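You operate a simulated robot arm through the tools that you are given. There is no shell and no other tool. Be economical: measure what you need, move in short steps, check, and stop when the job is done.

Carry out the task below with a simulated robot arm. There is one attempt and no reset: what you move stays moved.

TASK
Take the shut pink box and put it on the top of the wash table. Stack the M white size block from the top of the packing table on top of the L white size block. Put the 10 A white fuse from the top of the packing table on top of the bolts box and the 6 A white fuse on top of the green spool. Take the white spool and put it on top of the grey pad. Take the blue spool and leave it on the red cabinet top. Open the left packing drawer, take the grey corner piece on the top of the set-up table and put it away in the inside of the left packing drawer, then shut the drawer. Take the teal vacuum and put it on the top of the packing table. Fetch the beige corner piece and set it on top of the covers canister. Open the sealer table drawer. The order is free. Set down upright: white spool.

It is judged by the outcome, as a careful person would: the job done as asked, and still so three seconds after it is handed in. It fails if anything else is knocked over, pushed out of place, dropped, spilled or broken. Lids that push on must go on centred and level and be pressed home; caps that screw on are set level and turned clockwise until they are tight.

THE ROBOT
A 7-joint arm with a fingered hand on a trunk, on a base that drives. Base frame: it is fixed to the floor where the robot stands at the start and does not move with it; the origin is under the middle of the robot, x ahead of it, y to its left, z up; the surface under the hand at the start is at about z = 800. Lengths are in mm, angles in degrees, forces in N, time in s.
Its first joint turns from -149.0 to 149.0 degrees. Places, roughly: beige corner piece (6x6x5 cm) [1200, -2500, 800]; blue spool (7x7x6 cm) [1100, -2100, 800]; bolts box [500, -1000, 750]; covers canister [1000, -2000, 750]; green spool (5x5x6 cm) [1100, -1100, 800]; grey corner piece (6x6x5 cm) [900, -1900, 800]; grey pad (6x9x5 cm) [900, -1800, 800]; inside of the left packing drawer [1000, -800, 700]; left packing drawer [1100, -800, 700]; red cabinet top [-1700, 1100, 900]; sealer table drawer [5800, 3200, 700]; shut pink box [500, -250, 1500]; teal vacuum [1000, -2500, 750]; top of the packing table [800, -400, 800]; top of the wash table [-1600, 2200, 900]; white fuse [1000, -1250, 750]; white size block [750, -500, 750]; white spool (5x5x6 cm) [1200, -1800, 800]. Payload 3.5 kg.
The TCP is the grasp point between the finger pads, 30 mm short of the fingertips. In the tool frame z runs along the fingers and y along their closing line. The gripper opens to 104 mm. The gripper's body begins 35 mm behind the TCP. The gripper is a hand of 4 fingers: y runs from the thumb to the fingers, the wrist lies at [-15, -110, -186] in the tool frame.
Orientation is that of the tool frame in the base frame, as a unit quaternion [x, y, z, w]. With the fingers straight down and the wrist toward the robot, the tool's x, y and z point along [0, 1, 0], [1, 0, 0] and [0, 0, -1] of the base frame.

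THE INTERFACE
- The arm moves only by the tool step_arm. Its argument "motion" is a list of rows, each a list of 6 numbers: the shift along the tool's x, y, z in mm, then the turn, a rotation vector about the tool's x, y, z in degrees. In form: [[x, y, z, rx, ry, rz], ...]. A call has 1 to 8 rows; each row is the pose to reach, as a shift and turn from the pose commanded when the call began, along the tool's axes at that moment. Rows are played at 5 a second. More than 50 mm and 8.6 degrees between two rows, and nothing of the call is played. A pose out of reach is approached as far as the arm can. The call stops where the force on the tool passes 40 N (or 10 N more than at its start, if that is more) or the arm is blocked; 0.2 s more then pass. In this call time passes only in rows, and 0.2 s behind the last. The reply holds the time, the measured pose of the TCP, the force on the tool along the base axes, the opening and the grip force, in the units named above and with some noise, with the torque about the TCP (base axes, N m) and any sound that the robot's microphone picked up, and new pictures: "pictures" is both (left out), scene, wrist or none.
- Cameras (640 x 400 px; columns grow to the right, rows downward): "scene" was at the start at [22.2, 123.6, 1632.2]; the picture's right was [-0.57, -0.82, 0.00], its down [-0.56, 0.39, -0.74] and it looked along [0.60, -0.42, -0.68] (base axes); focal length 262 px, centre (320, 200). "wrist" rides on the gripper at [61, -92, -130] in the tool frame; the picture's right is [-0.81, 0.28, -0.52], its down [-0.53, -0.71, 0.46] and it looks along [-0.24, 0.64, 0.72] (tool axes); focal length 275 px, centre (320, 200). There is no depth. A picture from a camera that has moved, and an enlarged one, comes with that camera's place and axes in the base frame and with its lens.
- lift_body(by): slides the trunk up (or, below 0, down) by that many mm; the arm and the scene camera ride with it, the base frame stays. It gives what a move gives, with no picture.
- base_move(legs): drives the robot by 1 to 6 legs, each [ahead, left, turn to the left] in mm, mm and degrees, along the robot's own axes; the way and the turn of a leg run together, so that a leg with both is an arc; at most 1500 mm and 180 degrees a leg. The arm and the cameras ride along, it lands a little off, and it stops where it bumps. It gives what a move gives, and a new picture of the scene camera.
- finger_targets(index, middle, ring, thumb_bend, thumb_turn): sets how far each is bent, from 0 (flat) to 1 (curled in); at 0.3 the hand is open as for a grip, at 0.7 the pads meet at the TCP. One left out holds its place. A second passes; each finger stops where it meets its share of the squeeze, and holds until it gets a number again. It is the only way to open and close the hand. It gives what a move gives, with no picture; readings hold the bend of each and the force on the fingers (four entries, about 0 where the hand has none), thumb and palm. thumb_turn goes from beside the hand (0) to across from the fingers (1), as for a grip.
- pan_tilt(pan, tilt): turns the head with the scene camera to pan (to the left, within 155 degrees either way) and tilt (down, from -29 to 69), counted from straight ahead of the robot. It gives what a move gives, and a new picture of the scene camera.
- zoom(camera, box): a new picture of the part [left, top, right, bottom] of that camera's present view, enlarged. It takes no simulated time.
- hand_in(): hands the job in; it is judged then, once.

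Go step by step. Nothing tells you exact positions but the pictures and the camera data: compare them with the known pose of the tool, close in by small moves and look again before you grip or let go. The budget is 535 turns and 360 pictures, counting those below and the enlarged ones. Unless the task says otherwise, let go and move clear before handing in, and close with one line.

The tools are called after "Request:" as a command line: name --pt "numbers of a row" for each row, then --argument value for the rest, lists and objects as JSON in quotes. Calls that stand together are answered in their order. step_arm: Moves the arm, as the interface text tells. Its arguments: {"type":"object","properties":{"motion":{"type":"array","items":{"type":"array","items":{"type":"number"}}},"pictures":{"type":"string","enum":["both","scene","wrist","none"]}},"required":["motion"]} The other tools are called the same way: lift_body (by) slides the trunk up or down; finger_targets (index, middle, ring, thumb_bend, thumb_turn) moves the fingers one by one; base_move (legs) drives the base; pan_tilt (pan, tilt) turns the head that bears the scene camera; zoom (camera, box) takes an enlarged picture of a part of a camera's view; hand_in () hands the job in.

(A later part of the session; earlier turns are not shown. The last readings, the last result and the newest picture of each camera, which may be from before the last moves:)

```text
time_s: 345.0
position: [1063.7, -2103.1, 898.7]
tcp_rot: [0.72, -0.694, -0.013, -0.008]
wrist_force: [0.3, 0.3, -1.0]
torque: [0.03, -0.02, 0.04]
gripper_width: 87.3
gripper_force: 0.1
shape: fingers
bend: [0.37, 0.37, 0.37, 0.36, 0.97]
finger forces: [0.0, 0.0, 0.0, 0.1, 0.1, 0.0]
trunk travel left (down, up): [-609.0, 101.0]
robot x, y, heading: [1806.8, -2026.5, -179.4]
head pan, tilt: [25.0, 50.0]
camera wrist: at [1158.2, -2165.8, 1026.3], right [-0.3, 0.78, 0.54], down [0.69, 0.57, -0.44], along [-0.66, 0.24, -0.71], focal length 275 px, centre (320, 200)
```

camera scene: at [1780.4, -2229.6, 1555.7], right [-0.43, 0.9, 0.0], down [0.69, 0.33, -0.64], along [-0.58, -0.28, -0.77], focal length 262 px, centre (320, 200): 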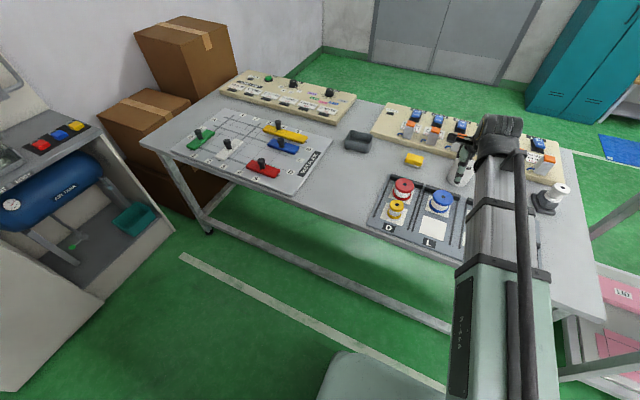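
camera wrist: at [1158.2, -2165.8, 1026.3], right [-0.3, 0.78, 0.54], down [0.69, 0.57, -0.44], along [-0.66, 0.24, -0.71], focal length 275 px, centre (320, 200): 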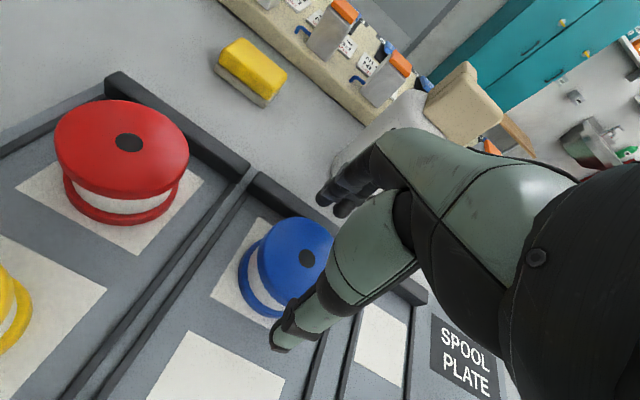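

Request:
step_arm --pt "1 0 25 0 0 0" --pt "1 0 42 0 0 0" --pt "1 0 50 0 0 0" --pictures "none"

Request:
finger_targets --index 0.58 --middle 0.58 --ring 0.58 --thumb_bend 0.56

Request:
step_arm --pt "0 0 -30 0 0 0" --pt "0 0 -75 0 0 0" --pt "0 0 -120 0 0 0" --pt "0 -30 -160 0 0 0" --pt "0 -60 -200 0 0 0" --pictures "wrist"

```text
time_s: 345.8
position: [1063.1, -2103.5, 849.7]
tcp_rot: [0.72, -0.694, -0.013, -0.008]
wrist_force: [1.2, 0.0, 2.4]
torque: [0.04, 0.06, 0.01]
gripper_width: 87.7
gripper_force: 1.5
shape: fingers
bend: [0.37, 0.38, 0.37, 0.36, 0.97]
finger forces: [0.1, 2.4, 0.2, 0.0, 0.0, 0.1]
trunk travel left (down, up): [-609.0, 101.0]
robot x, y, heading: [1804.9, -2026.6, -179.3]
head pan, tilt: [25.0, 50.0]
```

```text
time_s: 346.8
position: [1061.3, -2103.7, 849.7]
tcp_rot: [0.72, -0.694, -0.013, -0.008]
wrist_force: [-2.9, 0.2, 3.9]
torque: [0.04, 0.26, 0.05]
gripper_width: 61.5
gripper_force: 14.5
shape: fingers
bend: [0.47, 0.51, 0.57, 0.47, 0.97]
finger forces: [9.4, 6.2, 0.2, 0.0, 13.8, 0.0]
trunk travel left (down, up): [-609.0, 101.0]
robot x, y, heading: [1805.1, -2028.6, -179.7]
head pan, tilt: [25.0, 50.0]
```

```text
time_s: 348.0
position: [1123.0, -2107.2, 1047.9]
tcp_rot: [0.719, -0.695, -0.012, -0.008]
wrist_force: [-0.6, 0.2, -2.7]
torque: [-0.04, 0.04, 0.01]
gripper_width: 61.2
gripper_force: 13.3
shape: fingers
bend: [0.48, 0.53, 0.57, 0.47, 0.97]
finger forces: [8.8, 4.4, 0.1, 0.0, 13.7, 0.1]
trunk travel left (down, up): [-609.0, 101.0]
robot x, y, heading: [1804.2, -2026.7, -179.4]
head pan, tilt: [25.0, 50.0]
camera wrist: at [1219.6, -2169.9, 1175.9], right [-0.3, 0.78, 0.54], down [0.69, 0.57, -0.44], along [-0.66, 0.24, -0.71], focal length 275 px, centre (320, 200)
```

wrist: 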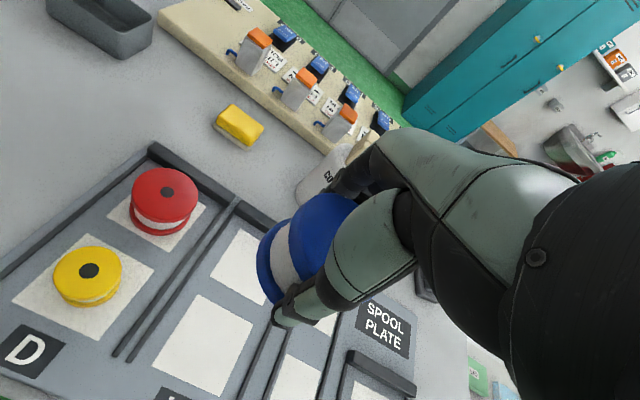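

Blue spool held. I retract, then drive via the aisle and around to the red cabinet.

Request:
step_arm --pt "0 -40 0 0 0 0" --pt "0 -80 0 0 0 0" --pictures "none"

Request:
base_move --legs '[[-60, 0, -0.6], [0, -1500, 0], [0, -1390, 0]]'

Request:
pan_tilt --pan 10 --tilt 35

```text
time_s: 348.6
position: [1204.9, -2103.9, 1048.1]
tcp_rot: [0.72, -0.694, -0.014, -0.008]
wrist_force: [0.9, 0.2, -2.1]
torque: [-0.03, 0.01, -0.03]
gripper_width: 60.8
gripper_force: 13.4
shape: fingers
bend: [0.48, 0.53, 0.57, 0.47, 0.97]
finger forces: [9.0, 4.4, 0.1, 0.0, 13.9, 0.0]
trunk travel left (down, up): [-609.0, 101.0]
robot x, y, heading: [1809.5, -2026.7, -179.4]
head pan, tilt: [25.0, 50.0]
```

```text
time_s: 363.2
position: [1250.8, 799.2, 1047.5]
tcp_rot: [0.719, -0.695, -0.012, -0.009]
wrist_force: [0.1, -0.1, -2.4]
torque: [0.0, 0.01, -0.04]
gripper_width: 60.9
gripper_force: 13.4
shape: fingers
bend: [0.48, 0.53, 0.57, 0.47, 0.97]
finger forces: [8.9, 4.3, 0.1, 0.0, 13.6, 0.0]
trunk travel left (down, up): [-609.0, 101.0]
robot x, y, heading: [1850.7, 874.7, -179.3]
head pan, tilt: [25.0, 50.0]
camera scene: at [1827.7, 673.6, 1555.8], right [-0.43, 0.9, 0.0], down [0.69, 0.33, -0.64], along [-0.58, -0.28, -0.77], focal length 262 px, centre (320, 200)
```

scene: 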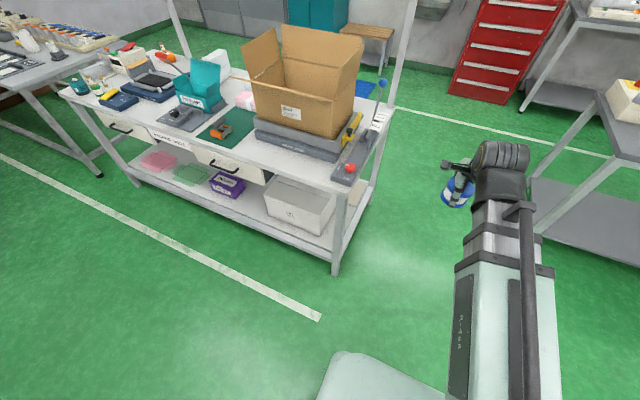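

```text
time_s: 363.9
position: [1249.9, 797.4, 1048.0]
tcp_rot: [0.719, -0.695, -0.011, -0.008]
wrist_force: [-0.2, -0.2, -2.0]
torque: [0.01, -0.01, -0.01]
gripper_width: 61.0
gripper_force: 13.6
shape: fingers
bend: [0.48, 0.53, 0.57, 0.47, 0.97]
finger forces: [8.8, 4.2, 0.0, 0.1, 13.6, 0.1]
trunk travel left (down, up): [-609.0, 101.0]
robot x, y, heading: [1851.9, 878.1, -179.4]
head pan, tilt: [10.0, 35.0]
camera scene: at [1810.6, 690.4, 1577.4], right [-0.18, 0.98, 0.0], down [0.56, 0.11, -0.82], along [-0.8, -0.15, -0.57], focal length 262 px, centre (320, 200)
```

scene: 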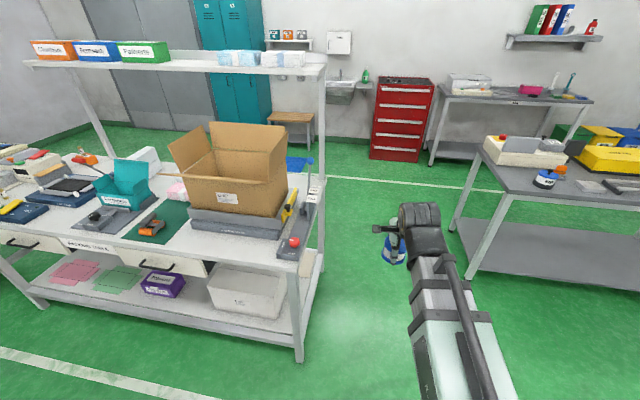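

Request:
base_move --legs '[[1500, 0, -0.6], [1000, 0, 0], [0, -250, 0]]'

Request:
pan_tilt --pan 5 --tilt 45

```text
time_s: 377.5
position: [-1240.4, 1080.1, 1047.4]
tcp_rot: [0.71, -0.704, -0.012, -0.008]
wrist_force: [0.7, 0.4, -2.8]
torque: [-0.01, 0.0, 0.03]
gripper_width: 60.7
gripper_force: 13.4
shape: fingers
bend: [0.48, 0.53, 0.57, 0.48, 0.97]
finger forces: [8.8, 4.3, 0.0, 0.0, 13.4, 0.0]
trunk travel left (down, up): [-609.0, 101.0]
robot x, y, heading: [-636.6, 1142.0, 179.1]
head pan, tilt: [10.0, 35.0]
camera scene: at [-683.0, 958.0, 1577.6], right [-0.16, 0.99, 0.0], down [0.57, 0.09, -0.82], along [-0.81, -0.13, -0.57], focal length 262 px, centre (320, 200)
```

scene: 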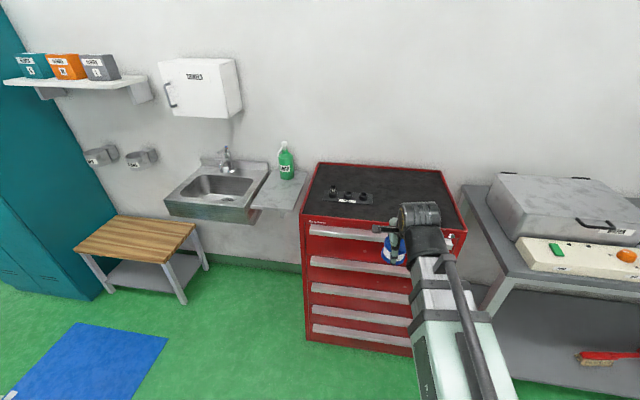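

```text
time_s: 378.3
position: [-1240.6, 1080.5, 1048.5]
tcp_rot: [0.711, -0.704, -0.012, -0.009]
wrist_force: [0.6, -0.4, -2.3]
torque: [-0.02, -0.04, 0.03]
gripper_width: 60.6
gripper_force: 13.3
shape: fingers
bend: [0.48, 0.53, 0.57, 0.48, 0.97]
finger forces: [8.7, 4.3, 0.0, 0.1, 13.5, 0.0]
trunk travel left (down, up): [-609.0, 101.0]
robot x, y, heading: [-635.9, 1144.9, 179.4]
head pan, tilt: [5.0, 45.0]
camera scene: at [-677.2, 965.4, 1562.7], right [-0.07, 1.0, 0.0], down [0.7, 0.05, -0.71], along [-0.71, -0.05, -0.71], focal length 262 px, centre (320, 200)
```

scene: 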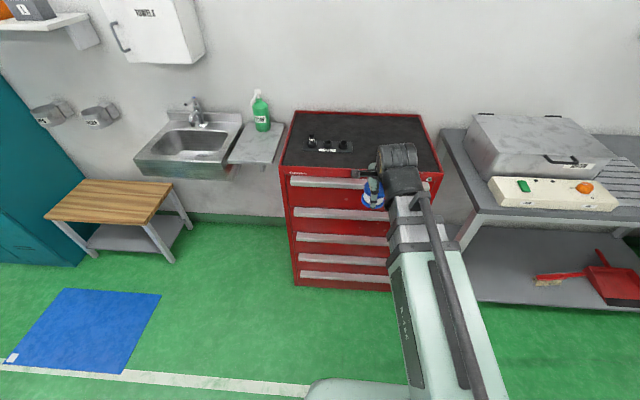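

Cabinet top spans x −1515…−1995, y 740…1385, z≈900; the spot (−1640, 1150) is free. I drive up.

Request:
base_move --legs '[[0, -70, 0.6], [380, 0, 0]]'

Request:
step_arm --pt "0 20 20 0 0 0" --pt "0 20 50 0 0 0" --pictures "both"

```text
time_s: 381.3
position: [-1617.5, 1143.8, 1048.8]
tcp_rot: [0.715, -0.699, -0.013, -0.008]
wrist_force: [-0.6, 0.4, -1.9]
torque: [-0.02, 0.02, -0.04]
gripper_width: 60.9
gripper_force: 13.3
shape: fingers
bend: [0.48, 0.53, 0.57, 0.48, 0.97]
finger forces: [8.7, 4.3, 0.0, 0.0, 13.5, 0.0]
trunk travel left (down, up): [-609.0, 101.0]
robot x, y, heading: [-1019.7, 1212.4, 179.9]
head pan, tilt: [5.0, 45.0]
camera scene: at [-1053.6, 1036.4, 1562.7], right [-0.08, 1.0, 0.0], down [0.7, 0.06, -0.71], along [-0.7, -0.06, -0.71], focal length 262 px, centre (320, 200)
```

scene: 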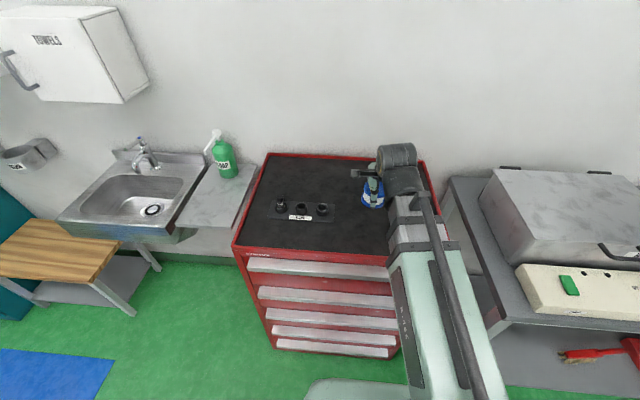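

```text
time_s: 381.9
position: [-1637.7, 1144.1, 995.8]
tcp_rot: [0.714, -0.7, -0.012, -0.008]
wrist_force: [0.4, -0.1, -2.5]
torque: [-0.01, -0.02, -0.01]
gripper_width: 61.0
gripper_force: 12.8
shape: fingers
bend: [0.48, 0.53, 0.57, 0.48, 0.97]
finger forces: [8.8, 4.3, 0.0, 0.0, 13.4, 0.0]
trunk travel left (down, up): [-609.0, 101.0]
robot x, y, heading: [-1012.9, 1211.5, 179.8]
head pan, tilt: [5.0, 45.0]
camera scene: at [-1053.3, 1036.5, 1562.7], right [-0.08, 1.0, 0.0], down [0.7, 0.06, -0.71], along [-0.7, -0.06, -0.71], focal length 262 px, centre (320, 200)
camera wrist: at [-1543.9, 1081.1, 1124.3], right [-0.29, 0.79, 0.54], down [0.7, 0.56, -0.44], along [-0.65, 0.25, -0.71], focal length 275 px, centre (320, 200)
```

scene: 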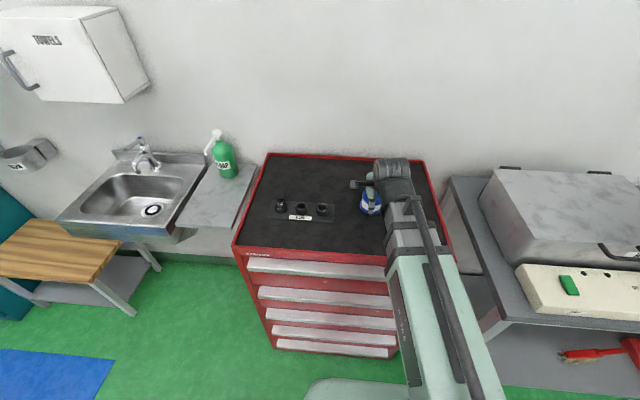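
wrist: 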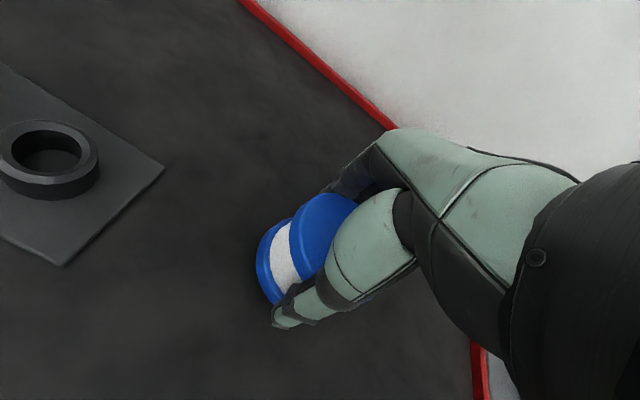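

Request:
step_arm --pt "0 0 25 0 0 0" --pt "0 0 42 0 0 0" --pictures "none"

Request:
step_arm --pt "0 0 5 0 0 0" --pictures "none"

Request:
step_arm --pt "0 0 5 0 0 0" --pictures "wrist"

```text
time_s: 382.4
position: [-1640.8, 1143.8, 972.5]
tcp_rot: [0.715, -0.698, -0.019, -0.001]
wrist_force: [3.5, -0.5, 30.7]
torque: [0.26, 0.63, -0.02]
gripper_width: 61.5
gripper_force: 26.3
shape: fingers
bend: [0.49, 0.5, 0.57, 0.49, 0.96]
finger forces: [9.0, 22.0, 1.0, 0.0, 20.8, 0.0]
trunk travel left (down, up): [-609.0, 101.0]
robot x, y, heading: [-1016.4, 1213.3, 180.0]
head pan, tilt: [5.0, 45.0]
stopped in row 2: the force on the tool passed its limit at 60 N (the readings are from after the stop); the commanded pose is now the measured one
```

```text
time_s: 382.7
position: [-1641.0, 1144.1, 973.3]
tcp_rot: [0.716, -0.698, -0.021, 0.003]
wrist_force: [6.0, -1.4, 26.8]
torque: [0.22, 0.43, -0.05]
gripper_width: 61.5
gripper_force: 25.0
shape: fingers
bend: [0.5, 0.51, 0.57, 0.49, 0.96]
finger forces: [8.1, 19.3, 0.7, 0.0, 21.7, 0.0]
trunk travel left (down, up): [-609.0, 101.0]
robot x, y, heading: [-1016.8, 1217.3, 179.8]
head pan, tilt: [5.0, 45.0]
stopped in row 1: the force on the tool passed its limit at 48 N (the readings are from after the stop); the commanded pose is now the measured one
```

```text
time_s: 383.1
position: [-1641.5, 1143.9, 972.8]
tcp_rot: [0.715, -0.698, -0.023, 0.005]
wrist_force: [6.2, -0.7, 25.7]
torque: [0.18, 0.29, -0.07]
gripper_width: 61.3
gripper_force: 24.1
shape: fingers
bend: [0.5, 0.51, 0.57, 0.49, 0.96]
finger forces: [7.7, 17.9, 0.7, 0.1, 21.9, 0.0]
trunk travel left (down, up): [-609.0, 101.0]
robot x, y, heading: [-1017.1, 1213.2, 180.0]
head pan, tilt: [5.0, 45.0]
stopped in row 1: the force on the tool passed its limit at 48 N (the readings are from after the stop); the commanded pose is now the measured one
camera wrist: at [-1543.1, 1081.2, 1097.0], right [-0.27, 0.79, 0.55], down [0.68, 0.56, -0.47], along [-0.68, 0.25, -0.69], focal length 275 px, centre (320, 200)
```

wrist: 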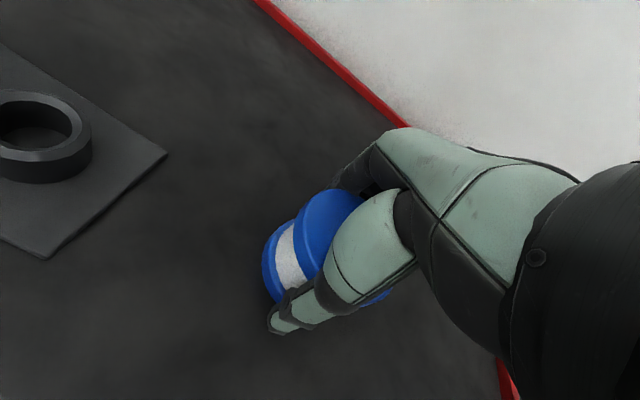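

The surface is higher (≈935); contact made. I ease off slightly and release.

Request:
step_arm --pt "0 0 -4 0 0 0" --pictures "none"

Request:
zoom --camera "scene" --box '[330, 140, 426, 230]'

```text
time_s: 383.4
position: [-1642.1, 1143.6, 974.3]
tcp_rot: [0.715, -0.699, -0.021, 0.003]
wrist_force: [1.7, 0.2, 5.3]
torque: [0.14, 0.18, -0.02]
gripper_width: 61.2
gripper_force: 17.1
shape: fingers
bend: [0.5, 0.51, 0.56, 0.49, 0.96]
finger forces: [9.0, 8.2, 0.7, 0.0, 17.1, 0.0]
trunk travel left (down, up): [-609.0, 101.0]
robot x, y, heading: [-1011.9, 1209.5, 179.9]
head pan, tilt: [5.0, 45.0]
```

```text
4.44 times, centred on (378, 185) of scene
camera zoom: at [-1051.9, 1036.5, 1562.3], right [-0.09, 1.0, 0.0], down [0.7, 0.06, -0.71], along [-0.7, -0.06, -0.71], focal length 1163 px, centre (62, 267)
```

zoom: 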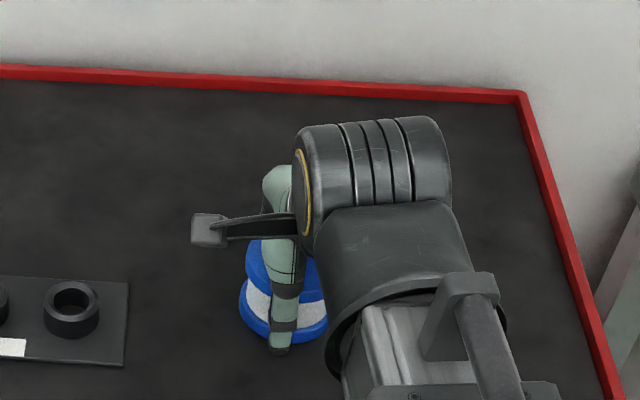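

Request:
finger_targets --index 0.45 --middle 0.45 --ring 0.45 --thumb_bend 0.44

Request:
finger_targets --index 0.33 --middle 0.33 --ring 0.33 --thumb_bend 0.33

Request:
step_arm --pt "0 0 -40 0 0 0" --pt "0 0 -85 0 0 0" --pt "0 0 -130 0 0 0" --pictures "wrist"

Request:
zoom --camera "scene" --box '[330, 140, 426, 230]'

```text
time_s: 384.4
position: [-1643.4, 1144.2, 974.9]
tcp_rot: [0.715, -0.698, -0.021, 0.004]
wrist_force: [0.3, -0.5, -0.2]
torque: [0.02, -0.06, -0.02]
gripper_width: 69.2
gripper_force: 1.9
shape: fingers
bend: [0.45, 0.45, 0.45, 0.43, 0.97]
finger forces: [1.4, 0.0, 0.0, 0.0, 2.1, 0.0]
trunk travel left (down, up): [-609.0, 101.0]
robot x, y, heading: [-1012.7, 1212.8, 179.8]
head pan, tilt: [5.0, 45.0]
```

```text
time_s: 385.4
position: [-1644.0, 1142.6, 974.6]
tcp_rot: [0.716, -0.698, -0.021, 0.003]
wrist_force: [-0.2, 0.3, -0.5]
torque: [0.0, -0.03, 0.04]
gripper_width: 95.4
gripper_force: 0.1
shape: fingers
bend: [0.33, 0.33, 0.33, 0.33, 0.97]
finger forces: [0.0, 0.0, 0.0, 0.0, 0.1, 0.0]
trunk travel left (down, up): [-609.0, 101.0]
robot x, y, heading: [-1014.8, 1214.9, 179.8]
head pan, tilt: [5.0, 45.0]
```

```text
time_s: 386.2
position: [-1637.3, 1139.7, 1106.3]
tcp_rot: [0.716, -0.698, -0.021, 0.004]
wrist_force: [-0.3, -0.4, -0.6]
torque: [0.01, -0.03, -0.01]
gripper_width: 95.4
gripper_force: 0.2
shape: fingers
bend: [0.33, 0.33, 0.33, 0.33, 0.97]
finger forces: [0.1, 0.1, 0.0, 0.1, 0.0, 0.0]
trunk travel left (down, up): [-609.0, 101.0]
robot x, y, heading: [-1014.5, 1216.0, 180.0]
head pan, tilt: [5.0, 45.0]
camera wrist: at [-1540.3, 1077.7, 1229.9], right [-0.28, 0.79, 0.55], down [0.68, 0.56, -0.47], along [-0.68, 0.25, -0.7], focal length 275 px, centre (320, 200)
```

wrist: 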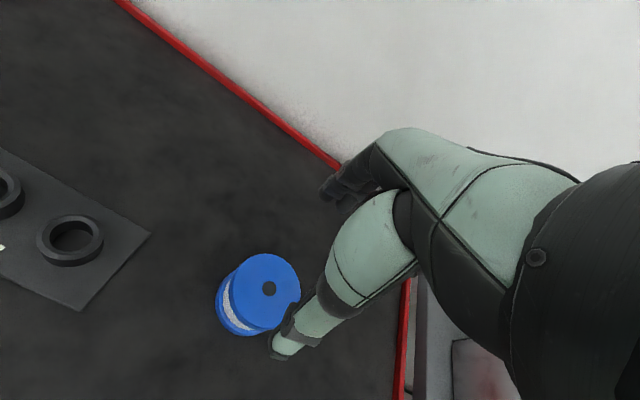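

```text
4.44 times, centred on (378, 185) of scene
camera zoom: at [-1052.6, 1036.4, 1562.6], right [-0.09, 1.0, 0.0], down [0.7, 0.06, -0.71], along [-0.7, -0.06, -0.71], focal length 1163 px, centre (62, 267)
```

zoom: 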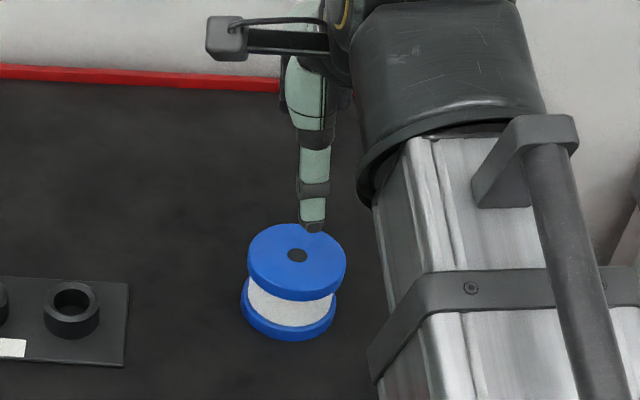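

Blue spool is on the cabinet. Last: the far sealer table drawer. I back away, turn, and drive out through the gap.

Request:
base_move --legs '[[-400, 0, 0], [0, 340, 0], [0, 0, 180], [1500, 0, 0]]'

Request:
pan_tilt --pan 20 --tilt 20

```text
time_s: 405.0
position: [1501.2, 1004.9, 1106.1]
tcp_rot: [0.686, 0.727, 0.004, 0.022]
wrist_force: [-0.5, -0.5, 0.6]
torque: [0.01, 0.0, 0.03]
gripper_width: 95.5
gripper_force: 0.2
shape: fingers
bend: [0.33, 0.33, 0.33, 0.33, 0.97]
finger forces: [0.1, 0.0, 0.0, 0.1, 0.1, 0.0]
trunk travel left (down, up): [-609.0, 101.0]
robot x, y, heading: [876.8, 911.8, 1.9]
head pan, tilt: [5.0, 45.0]
camera scene: at [910.1, 1092.0, 1562.7], right [0.12, -0.99, 0.0], down [-0.7, -0.08, -0.71], along [0.7, 0.08, -0.71], focal length 262 px, centre (320, 200)
```

scene: 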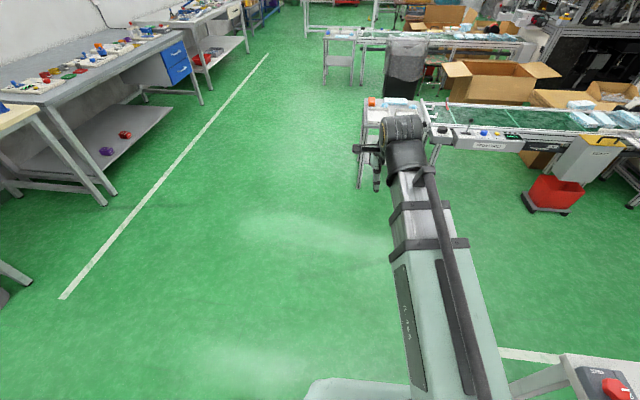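

```text
time_s: 405.9
position: [1502.2, 1005.6, 1105.2]
tcp_rot: [0.686, 0.727, 0.004, 0.021]
wrist_force: [-0.2, -0.3, 0.0]
torque: [-0.01, -0.01, -0.03]
gripper_width: 95.4
gripper_force: 0.0
shape: fingers
bend: [0.33, 0.33, 0.33, 0.33, 0.97]
finger forces: [0.1, 0.0, 0.0, 0.1, 0.1, 0.0]
trunk travel left (down, up): [-609.0, 101.0]
robot x, y, heading: [881.4, 908.2, 2.0]
head pan, tilt: [20.0, 20.0]
camera scene: at [915.7, 1116.9, 1601.3], right [0.37, -0.93, 0.0], down [-0.32, -0.13, -0.94], along [0.87, 0.35, -0.34], focal length 262 px, centre (320, 200)
```

scene: 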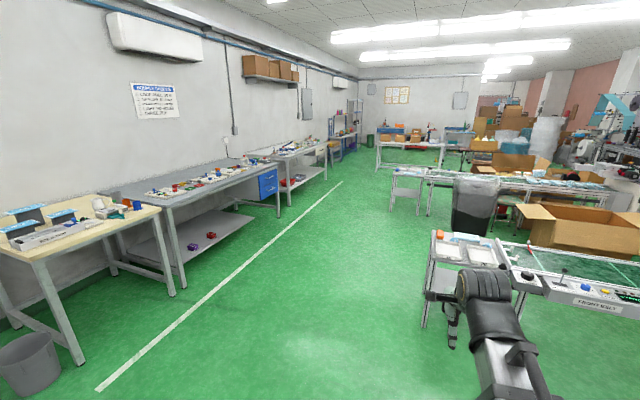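

The aisle toward the sealer table is clear along y≈2250. I drive there.

Request:
base_move --legs '[[300, 0, -2], [0, 1330, 0], [1500, 0, 0], [1400, 0, 0]]'

Request:
pan_tilt --pan 25 --tilt 25

```text
time_s: 427.8
position: [4689.6, 2425.2, 1105.5]
tcp_rot: [0.684, 0.73, 0.003, 0.022]
wrist_force: [0.5, -0.2, -0.4]
torque: [0.01, 0.0, 0.0]
gripper_width: 95.7
gripper_force: 0.1
shape: fingers
bend: [0.33, 0.33, 0.33, 0.33, 0.97]
finger forces: [0.0, 0.1, 0.1, 0.1, 0.0, 0.1]
trunk travel left (down, up): [-609.0, 101.0]
robot x, y, heading: [4067.2, 2327.3, 1.8]
head pan, tilt: [20.0, 20.0]
camera scene: at [4103.0, 2532.8, 1601.4], right [0.38, -0.93, 0.0], down [-0.32, -0.13, -0.94], along [0.87, 0.35, -0.34], focal length 262 px, centre (320, 200)
```

scene: 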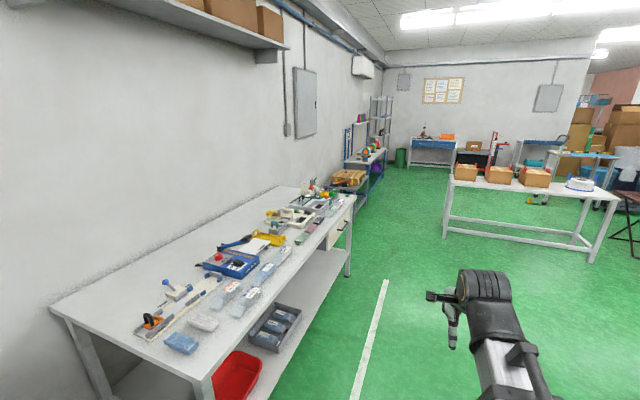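

```text
time_s: 428.4
position: [4689.8, 2425.2, 1104.3]
tcp_rot: [0.684, 0.729, 0.003, 0.022]
wrist_force: [-0.5, 0.2, -0.6]
torque: [0.0, -0.04, 0.01]
gripper_width: 95.4
gripper_force: 0.2
shape: fingers
bend: [0.33, 0.33, 0.33, 0.33, 0.97]
finger forces: [0.0, 0.0, 0.0, 0.1, 0.0, 0.1]
trunk travel left (down, up): [-609.0, 101.0]
robot x, y, heading: [4067.4, 2326.4, 1.9]
head pan, tilt: [25.0, 25.0]
camera scene: at [4098.7, 2539.7, 1593.3], right [0.46, -0.89, 0.0], down [-0.38, -0.19, -0.91], along [0.81, 0.41, -0.42], focal length 262 px, centre (320, 200)
```

scene: 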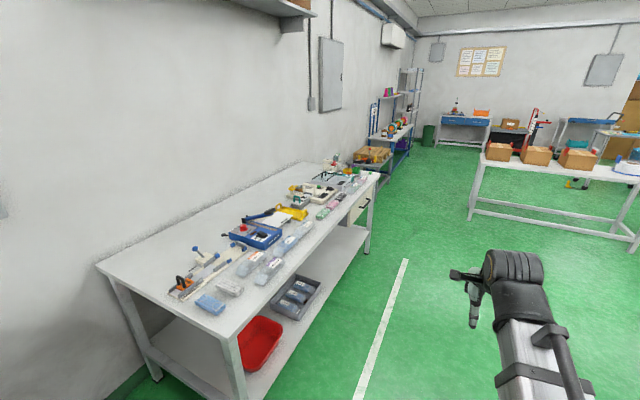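

The sealer table's drawer is at its far right end, around x≈5850, facing the aisle. I drive there and turn to face it.

Request:
base_move --legs '[[0, 0, -1.9], [1500, 0, 0], [330, 0, 0], [0, -30, 90]]'

Request:
pan_tilt --pan 8 --tilt 45

```text
time_s: 441.8
position: [5838.9, 2938.6, 1105.0]
tcp_rot: [-0.015, 1.0, 0.017, 0.013]
wrist_force: [-0.1, 0.8, -0.5]
torque: [0.0, 0.01, 0.01]
gripper_width: 95.3
gripper_force: 0.0
shape: fingers
bend: [0.33, 0.33, 0.33, 0.33, 0.97]
finger forces: [0.0, 0.1, 0.0, 0.1, 0.0, 0.0]
trunk travel left (down, up): [-609.0, 101.0]
robot x, y, heading: [5915.4, 2315.2, 90.4]
head pan, tilt: [25.0, 25.0]
camera scene: at [5705.0, 2354.6, 1593.3], right [0.9, 0.43, 0.0], down [0.18, -0.38, -0.91], along [-0.39, 0.82, -0.42], focal length 262 px, centre (320, 200)
```

scene: 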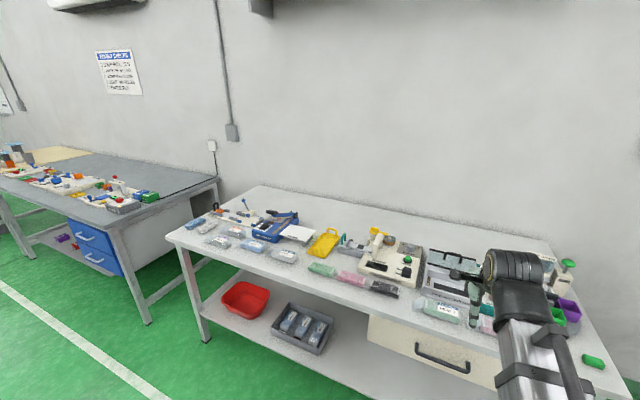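

```text
time_s: 442.7
position: [5839.1, 2939.1, 1105.4]
tcp_rot: [-0.016, 1.0, 0.018, 0.013]
wrist_force: [1.2, 0.5, -0.5]
torque: [0.01, -0.01, 0.01]
gripper_width: 95.3
gripper_force: 0.1
shape: fingers
bend: [0.33, 0.33, 0.33, 0.33, 0.97]
finger forces: [0.1, 0.0, 0.0, 0.0, 0.0, 0.0]
trunk travel left (down, up): [-609.0, 101.0]
robot x, y, heading: [5913.5, 2314.9, 90.7]
head pan, tilt: [8.0, 45.0]
camera scene: at [5732.5, 2351.8, 1562.8], right [0.99, 0.14, 0.0], down [0.1, -0.7, -0.71], along [-0.1, 0.7, -0.71], focal length 262 px, centre (320, 200)
```

scene: 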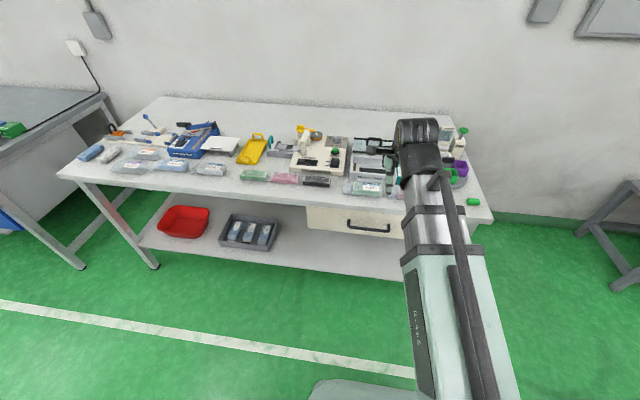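

Request:
zoom --camera "scene" --box '[290, 180, 418, 260]'

```text
5.00 times, centred on (354, 220) of scene
camera zoom: at [5732.5, 2351.8, 1562.8], right [0.99, 0.14, 0.0], down [0.1, -0.7, -0.71], along [-0.1, 0.7, -0.71], focal length 1309 px, centre (150, 100)
```

zoom: 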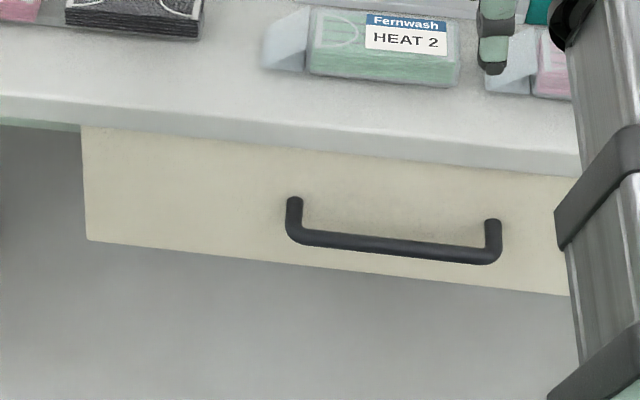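

Handle bar ≈ (5829, 3050, 715). I back off, extend the arm, and pitch the hand as before.

Request:
base_move --legs '[[-200, 10, -0.7]]'

Request:
step_arm --pt "0 40 20 0 0 0" --pt "0 80 40 0 0 0" --pt "0 120 60 0 0 0" --pt "0 155 85 0 0 0" --pictures "none"

Request:
step_arm --pt "0 0 0 -8.5 0 0" --pt "0 0 0 -17 0 0" --pt "0 0 0 -25.5 0 0" --pt "0 0 0 -34 0 0" --pt "0 0 0 -42.5 0 0" --pt "0 0 0 -51 0 0" --pt "0 0 0 -59.5 0 0" --pt "0 0 0 -68 0 0" --pictures "none"

Request:
finger_targets --index 0.45 --middle 0.45 --ring 0.45 --thumb_bend 0.45

```text
time_s: 444.3
position: [5836.7, 2738.9, 1105.8]
tcp_rot: [-0.009, 1.0, 0.018, 0.013]
wrist_force: [-1.0, -1.3, 0.1]
torque: [0.0, -0.01, 0.0]
gripper_width: 95.5
gripper_force: 0.0
shape: fingers
bend: [0.33, 0.33, 0.33, 0.33, 0.97]
finger forces: [0.0, 0.0, 0.0, 0.0, 0.0, 0.1]
trunk travel left (down, up): [-609.0, 101.0]
robot x, y, heading: [5902.8, 2117.1, 89.7]
head pan, tilt: [8.0, 45.0]
camera scene: at [5722.7, 2153.3, 1562.7], right [0.99, 0.13, 0.0], down [0.09, -0.7, -0.71], along [-0.09, 0.7, -0.71], focal length 262 px, centre (320, 200)
```

scene: 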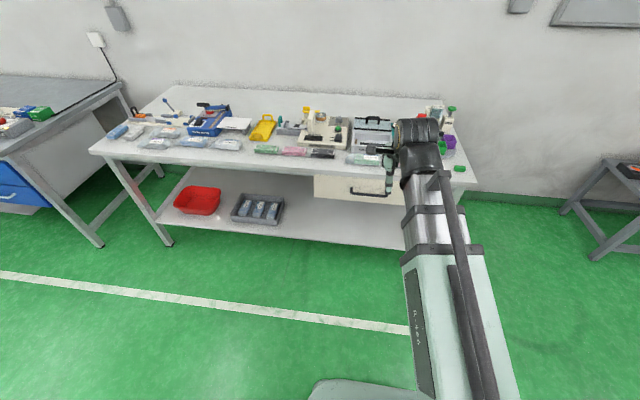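

```text
time_s: 445.3
position: [5836.1, 2898.7, 1025.3]
tcp_rot: [-0.009, 1.0, 0.018, 0.013]
wrist_force: [-0.1, 0.3, -0.2]
torque: [0.0, 0.02, 0.0]
gripper_width: 95.6
gripper_force: 0.0
shape: fingers
bend: [0.33, 0.33, 0.33, 0.33, 0.97]
finger forces: [0.0, 0.1, 0.1, 0.0, 0.0, 0.1]
trunk travel left (down, up): [-609.0, 101.0]
robot x, y, heading: [5903.2, 2115.9, 89.5]
head pan, tilt: [8.0, 45.0]
```

```text
time_s: 447.1
position: [5812.7, 2895.3, 1030.3]
tcp_rot: [-0.001, 0.821, 0.571, 0.011]
wrist_force: [-1.3, -0.6, 0.1]
torque: [0.01, -0.05, 0.0]
gripper_width: 95.6
gripper_force: 0.0
shape: fingers
bend: [0.33, 0.33, 0.33, 0.33, 0.98]
finger forces: [0.0, 0.0, 0.0, 0.1, 0.0, 0.0]
out of reach, approached as far as the arm can: row 6, 7, 8
trunk travel left (down, up): [-609.0, 101.0]
robot x, y, heading: [5902.9, 2117.8, 89.6]
head pan, tilt: [8.0, 45.0]
```

```text
time_s: 448.1
position: [5812.8, 2895.3, 1031.5]
tcp_rot: [-0.001, 0.821, 0.571, 0.011]
wrist_force: [0.9, 0.1, 0.2]
torque: [0.02, 0.0, 0.02]
gripper_width: 65.5
gripper_force: 0.0
shape: fingers
bend: [0.45, 0.45, 0.45, 0.45, 0.98]
finger forces: [0.0, 0.0, 0.0, 0.0, 0.1, 0.0]
trunk travel left (down, up): [-609.0, 101.0]
robot x, y, heading: [5905.5, 2116.7, 89.9]
head pan, tilt: [8.0, 45.0]
```

Request:
lift_body --by -315

Request:
base_move --legs '[[90, -12, 0]]'

Request:
zoom --camera "wrist" --box '[0, 0, 640, 400]'

Request:
zoom --camera "scene" --box '[320, 120, 448, 200]'

```text
time_s: 451.2
position: [5813.8, 2895.8, 715.8]
tcp_rot: [-0.002, 0.821, 0.57, 0.011]
wrist_force: [0.3, 0.1, -0.3]
torque: [0.0, -0.04, -0.01]
gripper_width: 65.5
gripper_force: 0.0
shape: fingers
bend: [0.45, 0.45, 0.45, 0.45, 0.98]
finger forces: [0.0, 0.1, 0.0, 0.0, 0.1, 0.0]
trunk travel left (down, up): [-294.0, 416.0]
robot x, y, heading: [5901.2, 2118.1, 89.5]
head pan, tilt: [8.0, 45.0]
```

```text
time_s: 452.5
position: [5824.9, 2980.5, 719.1]
tcp_rot: [-0.003, 0.82, 0.572, 0.01]
wrist_force: [0.0, -13.4, -0.8]
torque: [0.25, 0.04, 0.03]
gripper_width: 63.4
gripper_force: 6.6
shape: fingers
bend: [0.46, 0.49, 0.45, 0.45, 0.98]
finger forces: [7.3, 6.1, 0.0, 0.0, 0.0, 0.0]
trunk travel left (down, up): [-294.0, 416.0]
robot x, y, heading: [5918.9, 2206.2, 89.9]
head pan, tilt: [8.0, 45.0]
stopped in leg 1: the force on the tool passed its limit at 41 N (the readings are from after the stop); the commanded pose is now the measured one
camera scene: at [5735.6, 2243.4, 1247.7], right [0.99, 0.13, 0.0], down [0.09, -0.7, -0.71], along [-0.09, 0.7, -0.71], focal length 262 px, centre (320, 200)
```

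scene: 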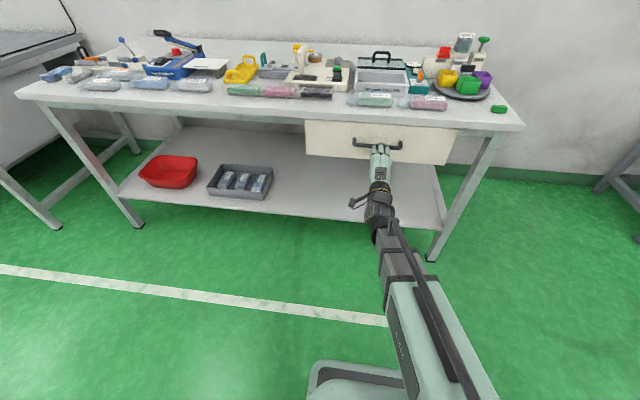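

```text
1.00 times, centred on (320, 200) of wrist (not enlarged: the box is as wide or as high as the picture)
camera zoom: at [5764.1, 2826.2, 675.3], right [0.8, -0.4, 0.45], down [0.55, 0.18, -0.82], along [0.24, 0.9, 0.36], focal length 275 px, centre (320, 200)
```

zoom: 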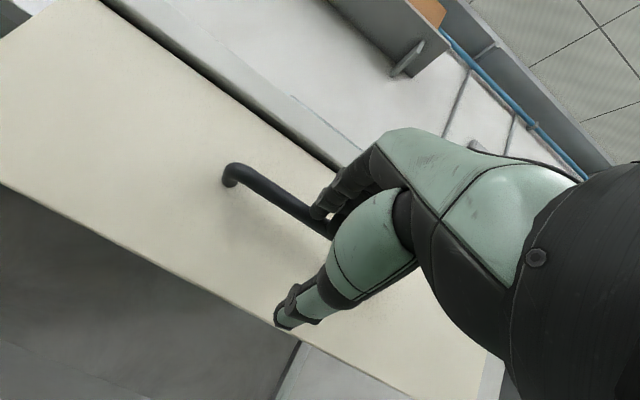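

```text
5.00 times, centred on (384, 160) of scene
camera zoom: at [5735.6, 2243.4, 1247.7], right [0.99, 0.13, 0.0], down [0.09, -0.7, -0.71], along [-0.09, 0.7, -0.71], focal length 1309 px, centre (0, 400)
```

zoom: 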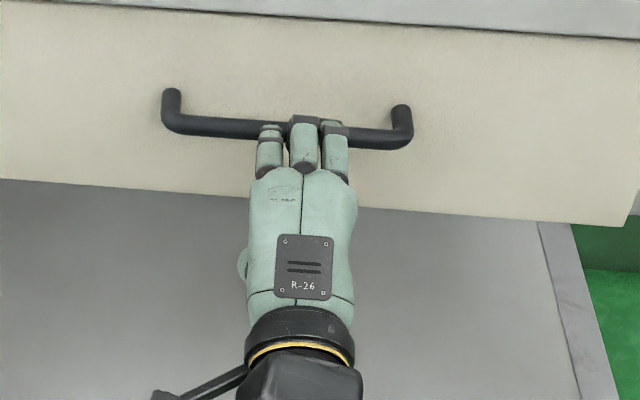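

The fingertips bumped the bar from below its height: bar is really at y≈3020, z≈751. I back off 35 mm, raise 33 mm and re-approach.

Request:
base_move --legs '[[-40, 0, 0]]'

Request:
lift_body --by 33

Request:
zoom --camera "wrist" --box '[180, 100, 372, 260]'

Request:
zoom --camera "scene" --box '[320, 120, 448, 200]'

```text
time_s: 453.4
position: [5825.0, 2941.8, 718.4]
tcp_rot: [-0.003, 0.82, 0.572, 0.01]
wrist_force: [-0.8, -0.9, -0.6]
torque: [-0.01, -0.01, 0.02]
gripper_width: 65.4
gripper_force: 0.0
shape: fingers
bend: [0.45, 0.45, 0.45, 0.45, 0.98]
finger forces: [0.0, 0.1, 0.0, 0.1, 0.0, 0.0]
trunk travel left (down, up): [-294.0, 416.0]
robot x, y, heading: [5919.1, 2167.6, 89.5]
head pan, tilt: [8.0, 45.0]
camera scene: at [5735.3, 2204.3, 1247.7], right [0.99, 0.13, 0.0], down [0.09, -0.7, -0.71], along [-0.09, 0.7, -0.71], focal length 262 px, centre (320, 200)
```

scene: 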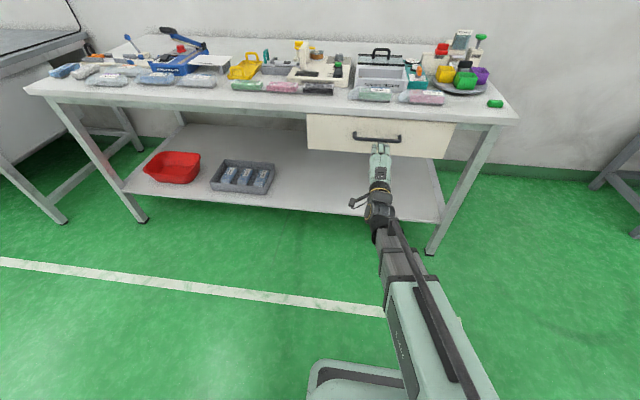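

```text
time_s: 454.1
position: [5825.0, 2940.5, 750.5]
tcp_rot: [-0.003, 0.82, 0.573, 0.01]
wrist_force: [-0.7, 0.0, 0.5]
torque: [0.0, -0.02, 0.01]
gripper_width: 65.6
gripper_force: 0.0
shape: fingers
bend: [0.45, 0.45, 0.45, 0.45, 0.98]
finger forces: [0.0, 0.0, 0.0, 0.1, 0.0, 0.0]
trunk travel left (down, up): [-327.0, 383.0]
robot x, y, heading: [5915.3, 2163.4, 89.5]
head pan, tilt: [8.0, 45.0]
```

```text
2.50 times, centred on (276, 180) of wrist
camera zoom: at [5763.8, 2787.4, 707.8], right [0.8, -0.4, 0.45], down [0.55, 0.18, -0.82], along [0.24, 0.9, 0.36], focal length 688 px, centre (430, 250)
```

zoom: 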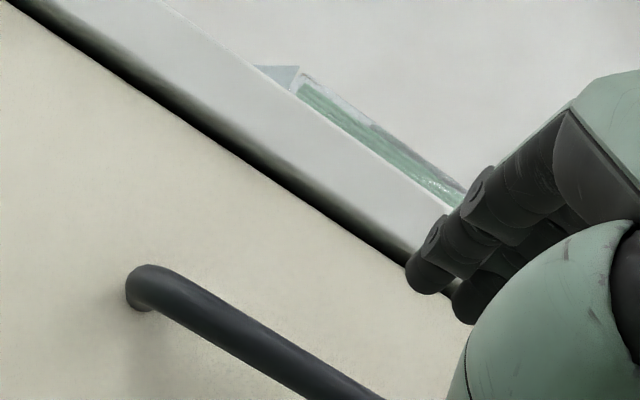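

```text
5.00 times, centred on (384, 160) of scene
camera zoom: at [5735.3, 2204.1, 1280.7], right [0.99, 0.13, 0.0], down [0.09, -0.7, -0.71], along [-0.09, 0.7, -0.71], focal length 1309 px, centre (0, 400)
```

zoom: 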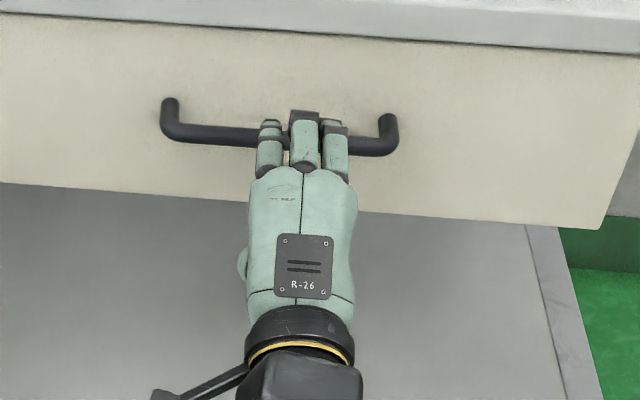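

Request:
lift_body --by -5

Request:
step_arm --pt "0 9 24 0 0 0" --pt "0 17 45 0 0 0" --pt "0 22 58 0 0 0" --pictures "wrist"

Request:
zoom --camera "scene" --box '[340, 110, 420, 170]'

```text
time_s: 454.7
position: [5824.0, 2940.8, 746.5]
tcp_rot: [-0.002, 0.82, 0.572, 0.01]
wrist_force: [0.4, -0.8, 0.2]
torque: [-0.02, 0.02, 0.0]
gripper_width: 65.4
gripper_force: 0.1
shape: fingers
bend: [0.45, 0.45, 0.45, 0.45, 0.98]
finger forces: [0.1, 0.0, 0.0, 0.0, 0.1, 0.0]
trunk travel left (down, up): [-322.0, 388.0]
robot x, y, heading: [5915.0, 2163.6, 89.5]
head pan, tilt: [8.0, 45.0]
```

```text
time_s: 455.5
position: [5825.7, 3003.4, 746.1]
tcp_rot: [0.001, 0.821, 0.571, 0.012]
wrist_force: [-1.0, 0.3, 0.3]
torque: [0.0, -0.01, -0.01]
gripper_width: 65.9
gripper_force: 0.1
shape: fingers
bend: [0.45, 0.45, 0.45, 0.45, 0.98]
finger forces: [0.1, 0.0, 0.1, 0.1, 0.0, 0.1]
trunk travel left (down, up): [-322.0, 388.0]
robot x, y, heading: [5918.2, 2165.1, 89.6]
head pan, tilt: [8.0, 45.0]
camera wrist: at [5762.9, 2849.9, 703.8], right [0.8, -0.4, 0.45], down [0.55, 0.17, -0.82], along [0.25, 0.9, 0.36], focal length 275 px, centre (320, 200)
```

wrist: 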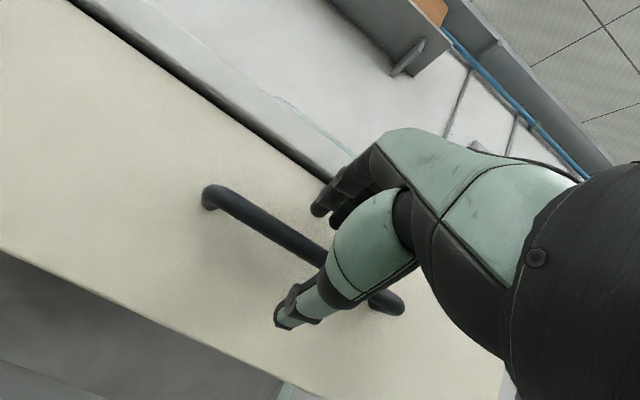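

```text
6.67 times, centred on (380, 140) of scene
camera zoom: at [5735.3, 2204.1, 1275.7], right [0.99, 0.13, 0.0], down [0.09, -0.7, -0.71], along [-0.09, 0.7, -0.71], focal length 1745 px, centre (-80, 600)
```

zoom: 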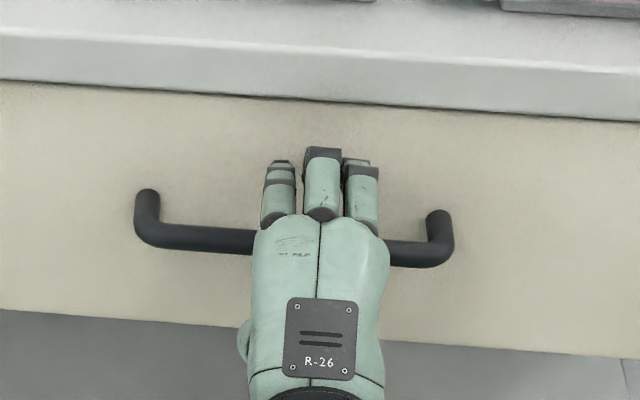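

Request:
step_arm --pt "0 3 8 0 0 0" --pictures "none"

Request:
finger_targets --index 0.73 --middle 0.73 --ring 0.73 --thumb_bend 0.7

Request:
step_arm --pt "0 -7 -19 0 0 0" --pt "0 -14 -37 0 0 0" --pt "0 -21 -56 0 0 0" --pictures "scene"

```text
time_s: 455.9
position: [5825.2, 3012.1, 746.7]
tcp_rot: [0.001, 0.82, 0.572, 0.011]
wrist_force: [0.1, 0.4, -0.5]
torque: [-0.02, -0.01, 0.02]
gripper_width: 65.6
gripper_force: 0.2
shape: fingers
bend: [0.45, 0.45, 0.45, 0.45, 0.98]
finger forces: [0.0, 0.0, 0.0, 0.1, 0.0, 0.1]
trunk travel left (down, up): [-322.0, 388.0]
robot x, y, heading: [5917.4, 2167.8, 89.5]
head pan, tilt: [8.0, 45.0]
```

```text
time_s: 456.9
position: [5825.5, 3010.9, 747.3]
tcp_rot: [0.002, 0.82, 0.572, 0.012]
wrist_force: [1.2, 1.0, 10.4]
torque: [0.13, -0.22, 0.0]
gripper_width: 4.4
gripper_force: 7.9
shape: fingers
bend: [0.72, 0.72, 0.72, 0.67, 0.97]
finger forces: [3.2, 3.5, 5.6, 0.0, 3.1, 0.0]
trunk travel left (down, up): [-322.0, 388.0]
robot x, y, heading: [5915.8, 2165.7, 89.8]
head pan, tilt: [8.0, 45.0]
```

```text
time_s: 457.7
position: [5825.3, 2953.2, 745.2]
tcp_rot: [-0.001, 0.822, 0.57, 0.011]
wrist_force: [-0.4, -0.5, -0.9]
torque: [-0.01, 0.0, 0.04]
gripper_width: 0.0
gripper_force: 1.1
shape: fingers
bend: [0.73, 0.73, 0.73, 0.68, 0.97]
finger forces: [0.1, 0.0, 0.1, 0.0, 1.5, 0.0]
trunk travel left (down, up): [-322.0, 388.0]
robot x, y, heading: [5915.7, 2166.5, 89.5]
head pan, tilt: [8.0, 45.0]
camera scene: at [5735.2, 2204.6, 1275.4], right [0.99, 0.13, 0.0], down [0.09, -0.7, -0.71], along [-0.09, 0.7, -0.71], focal length 262 px, centre (320, 200)
```

scene: 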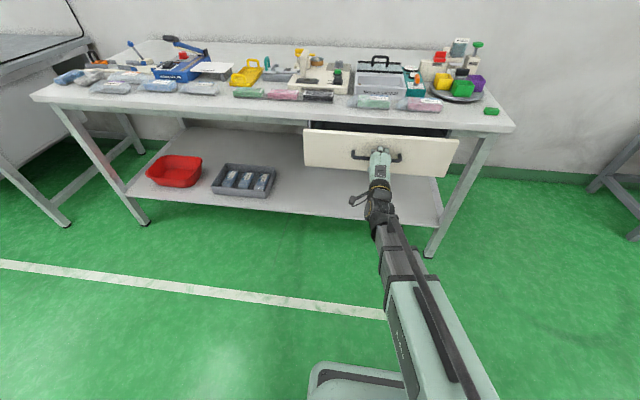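

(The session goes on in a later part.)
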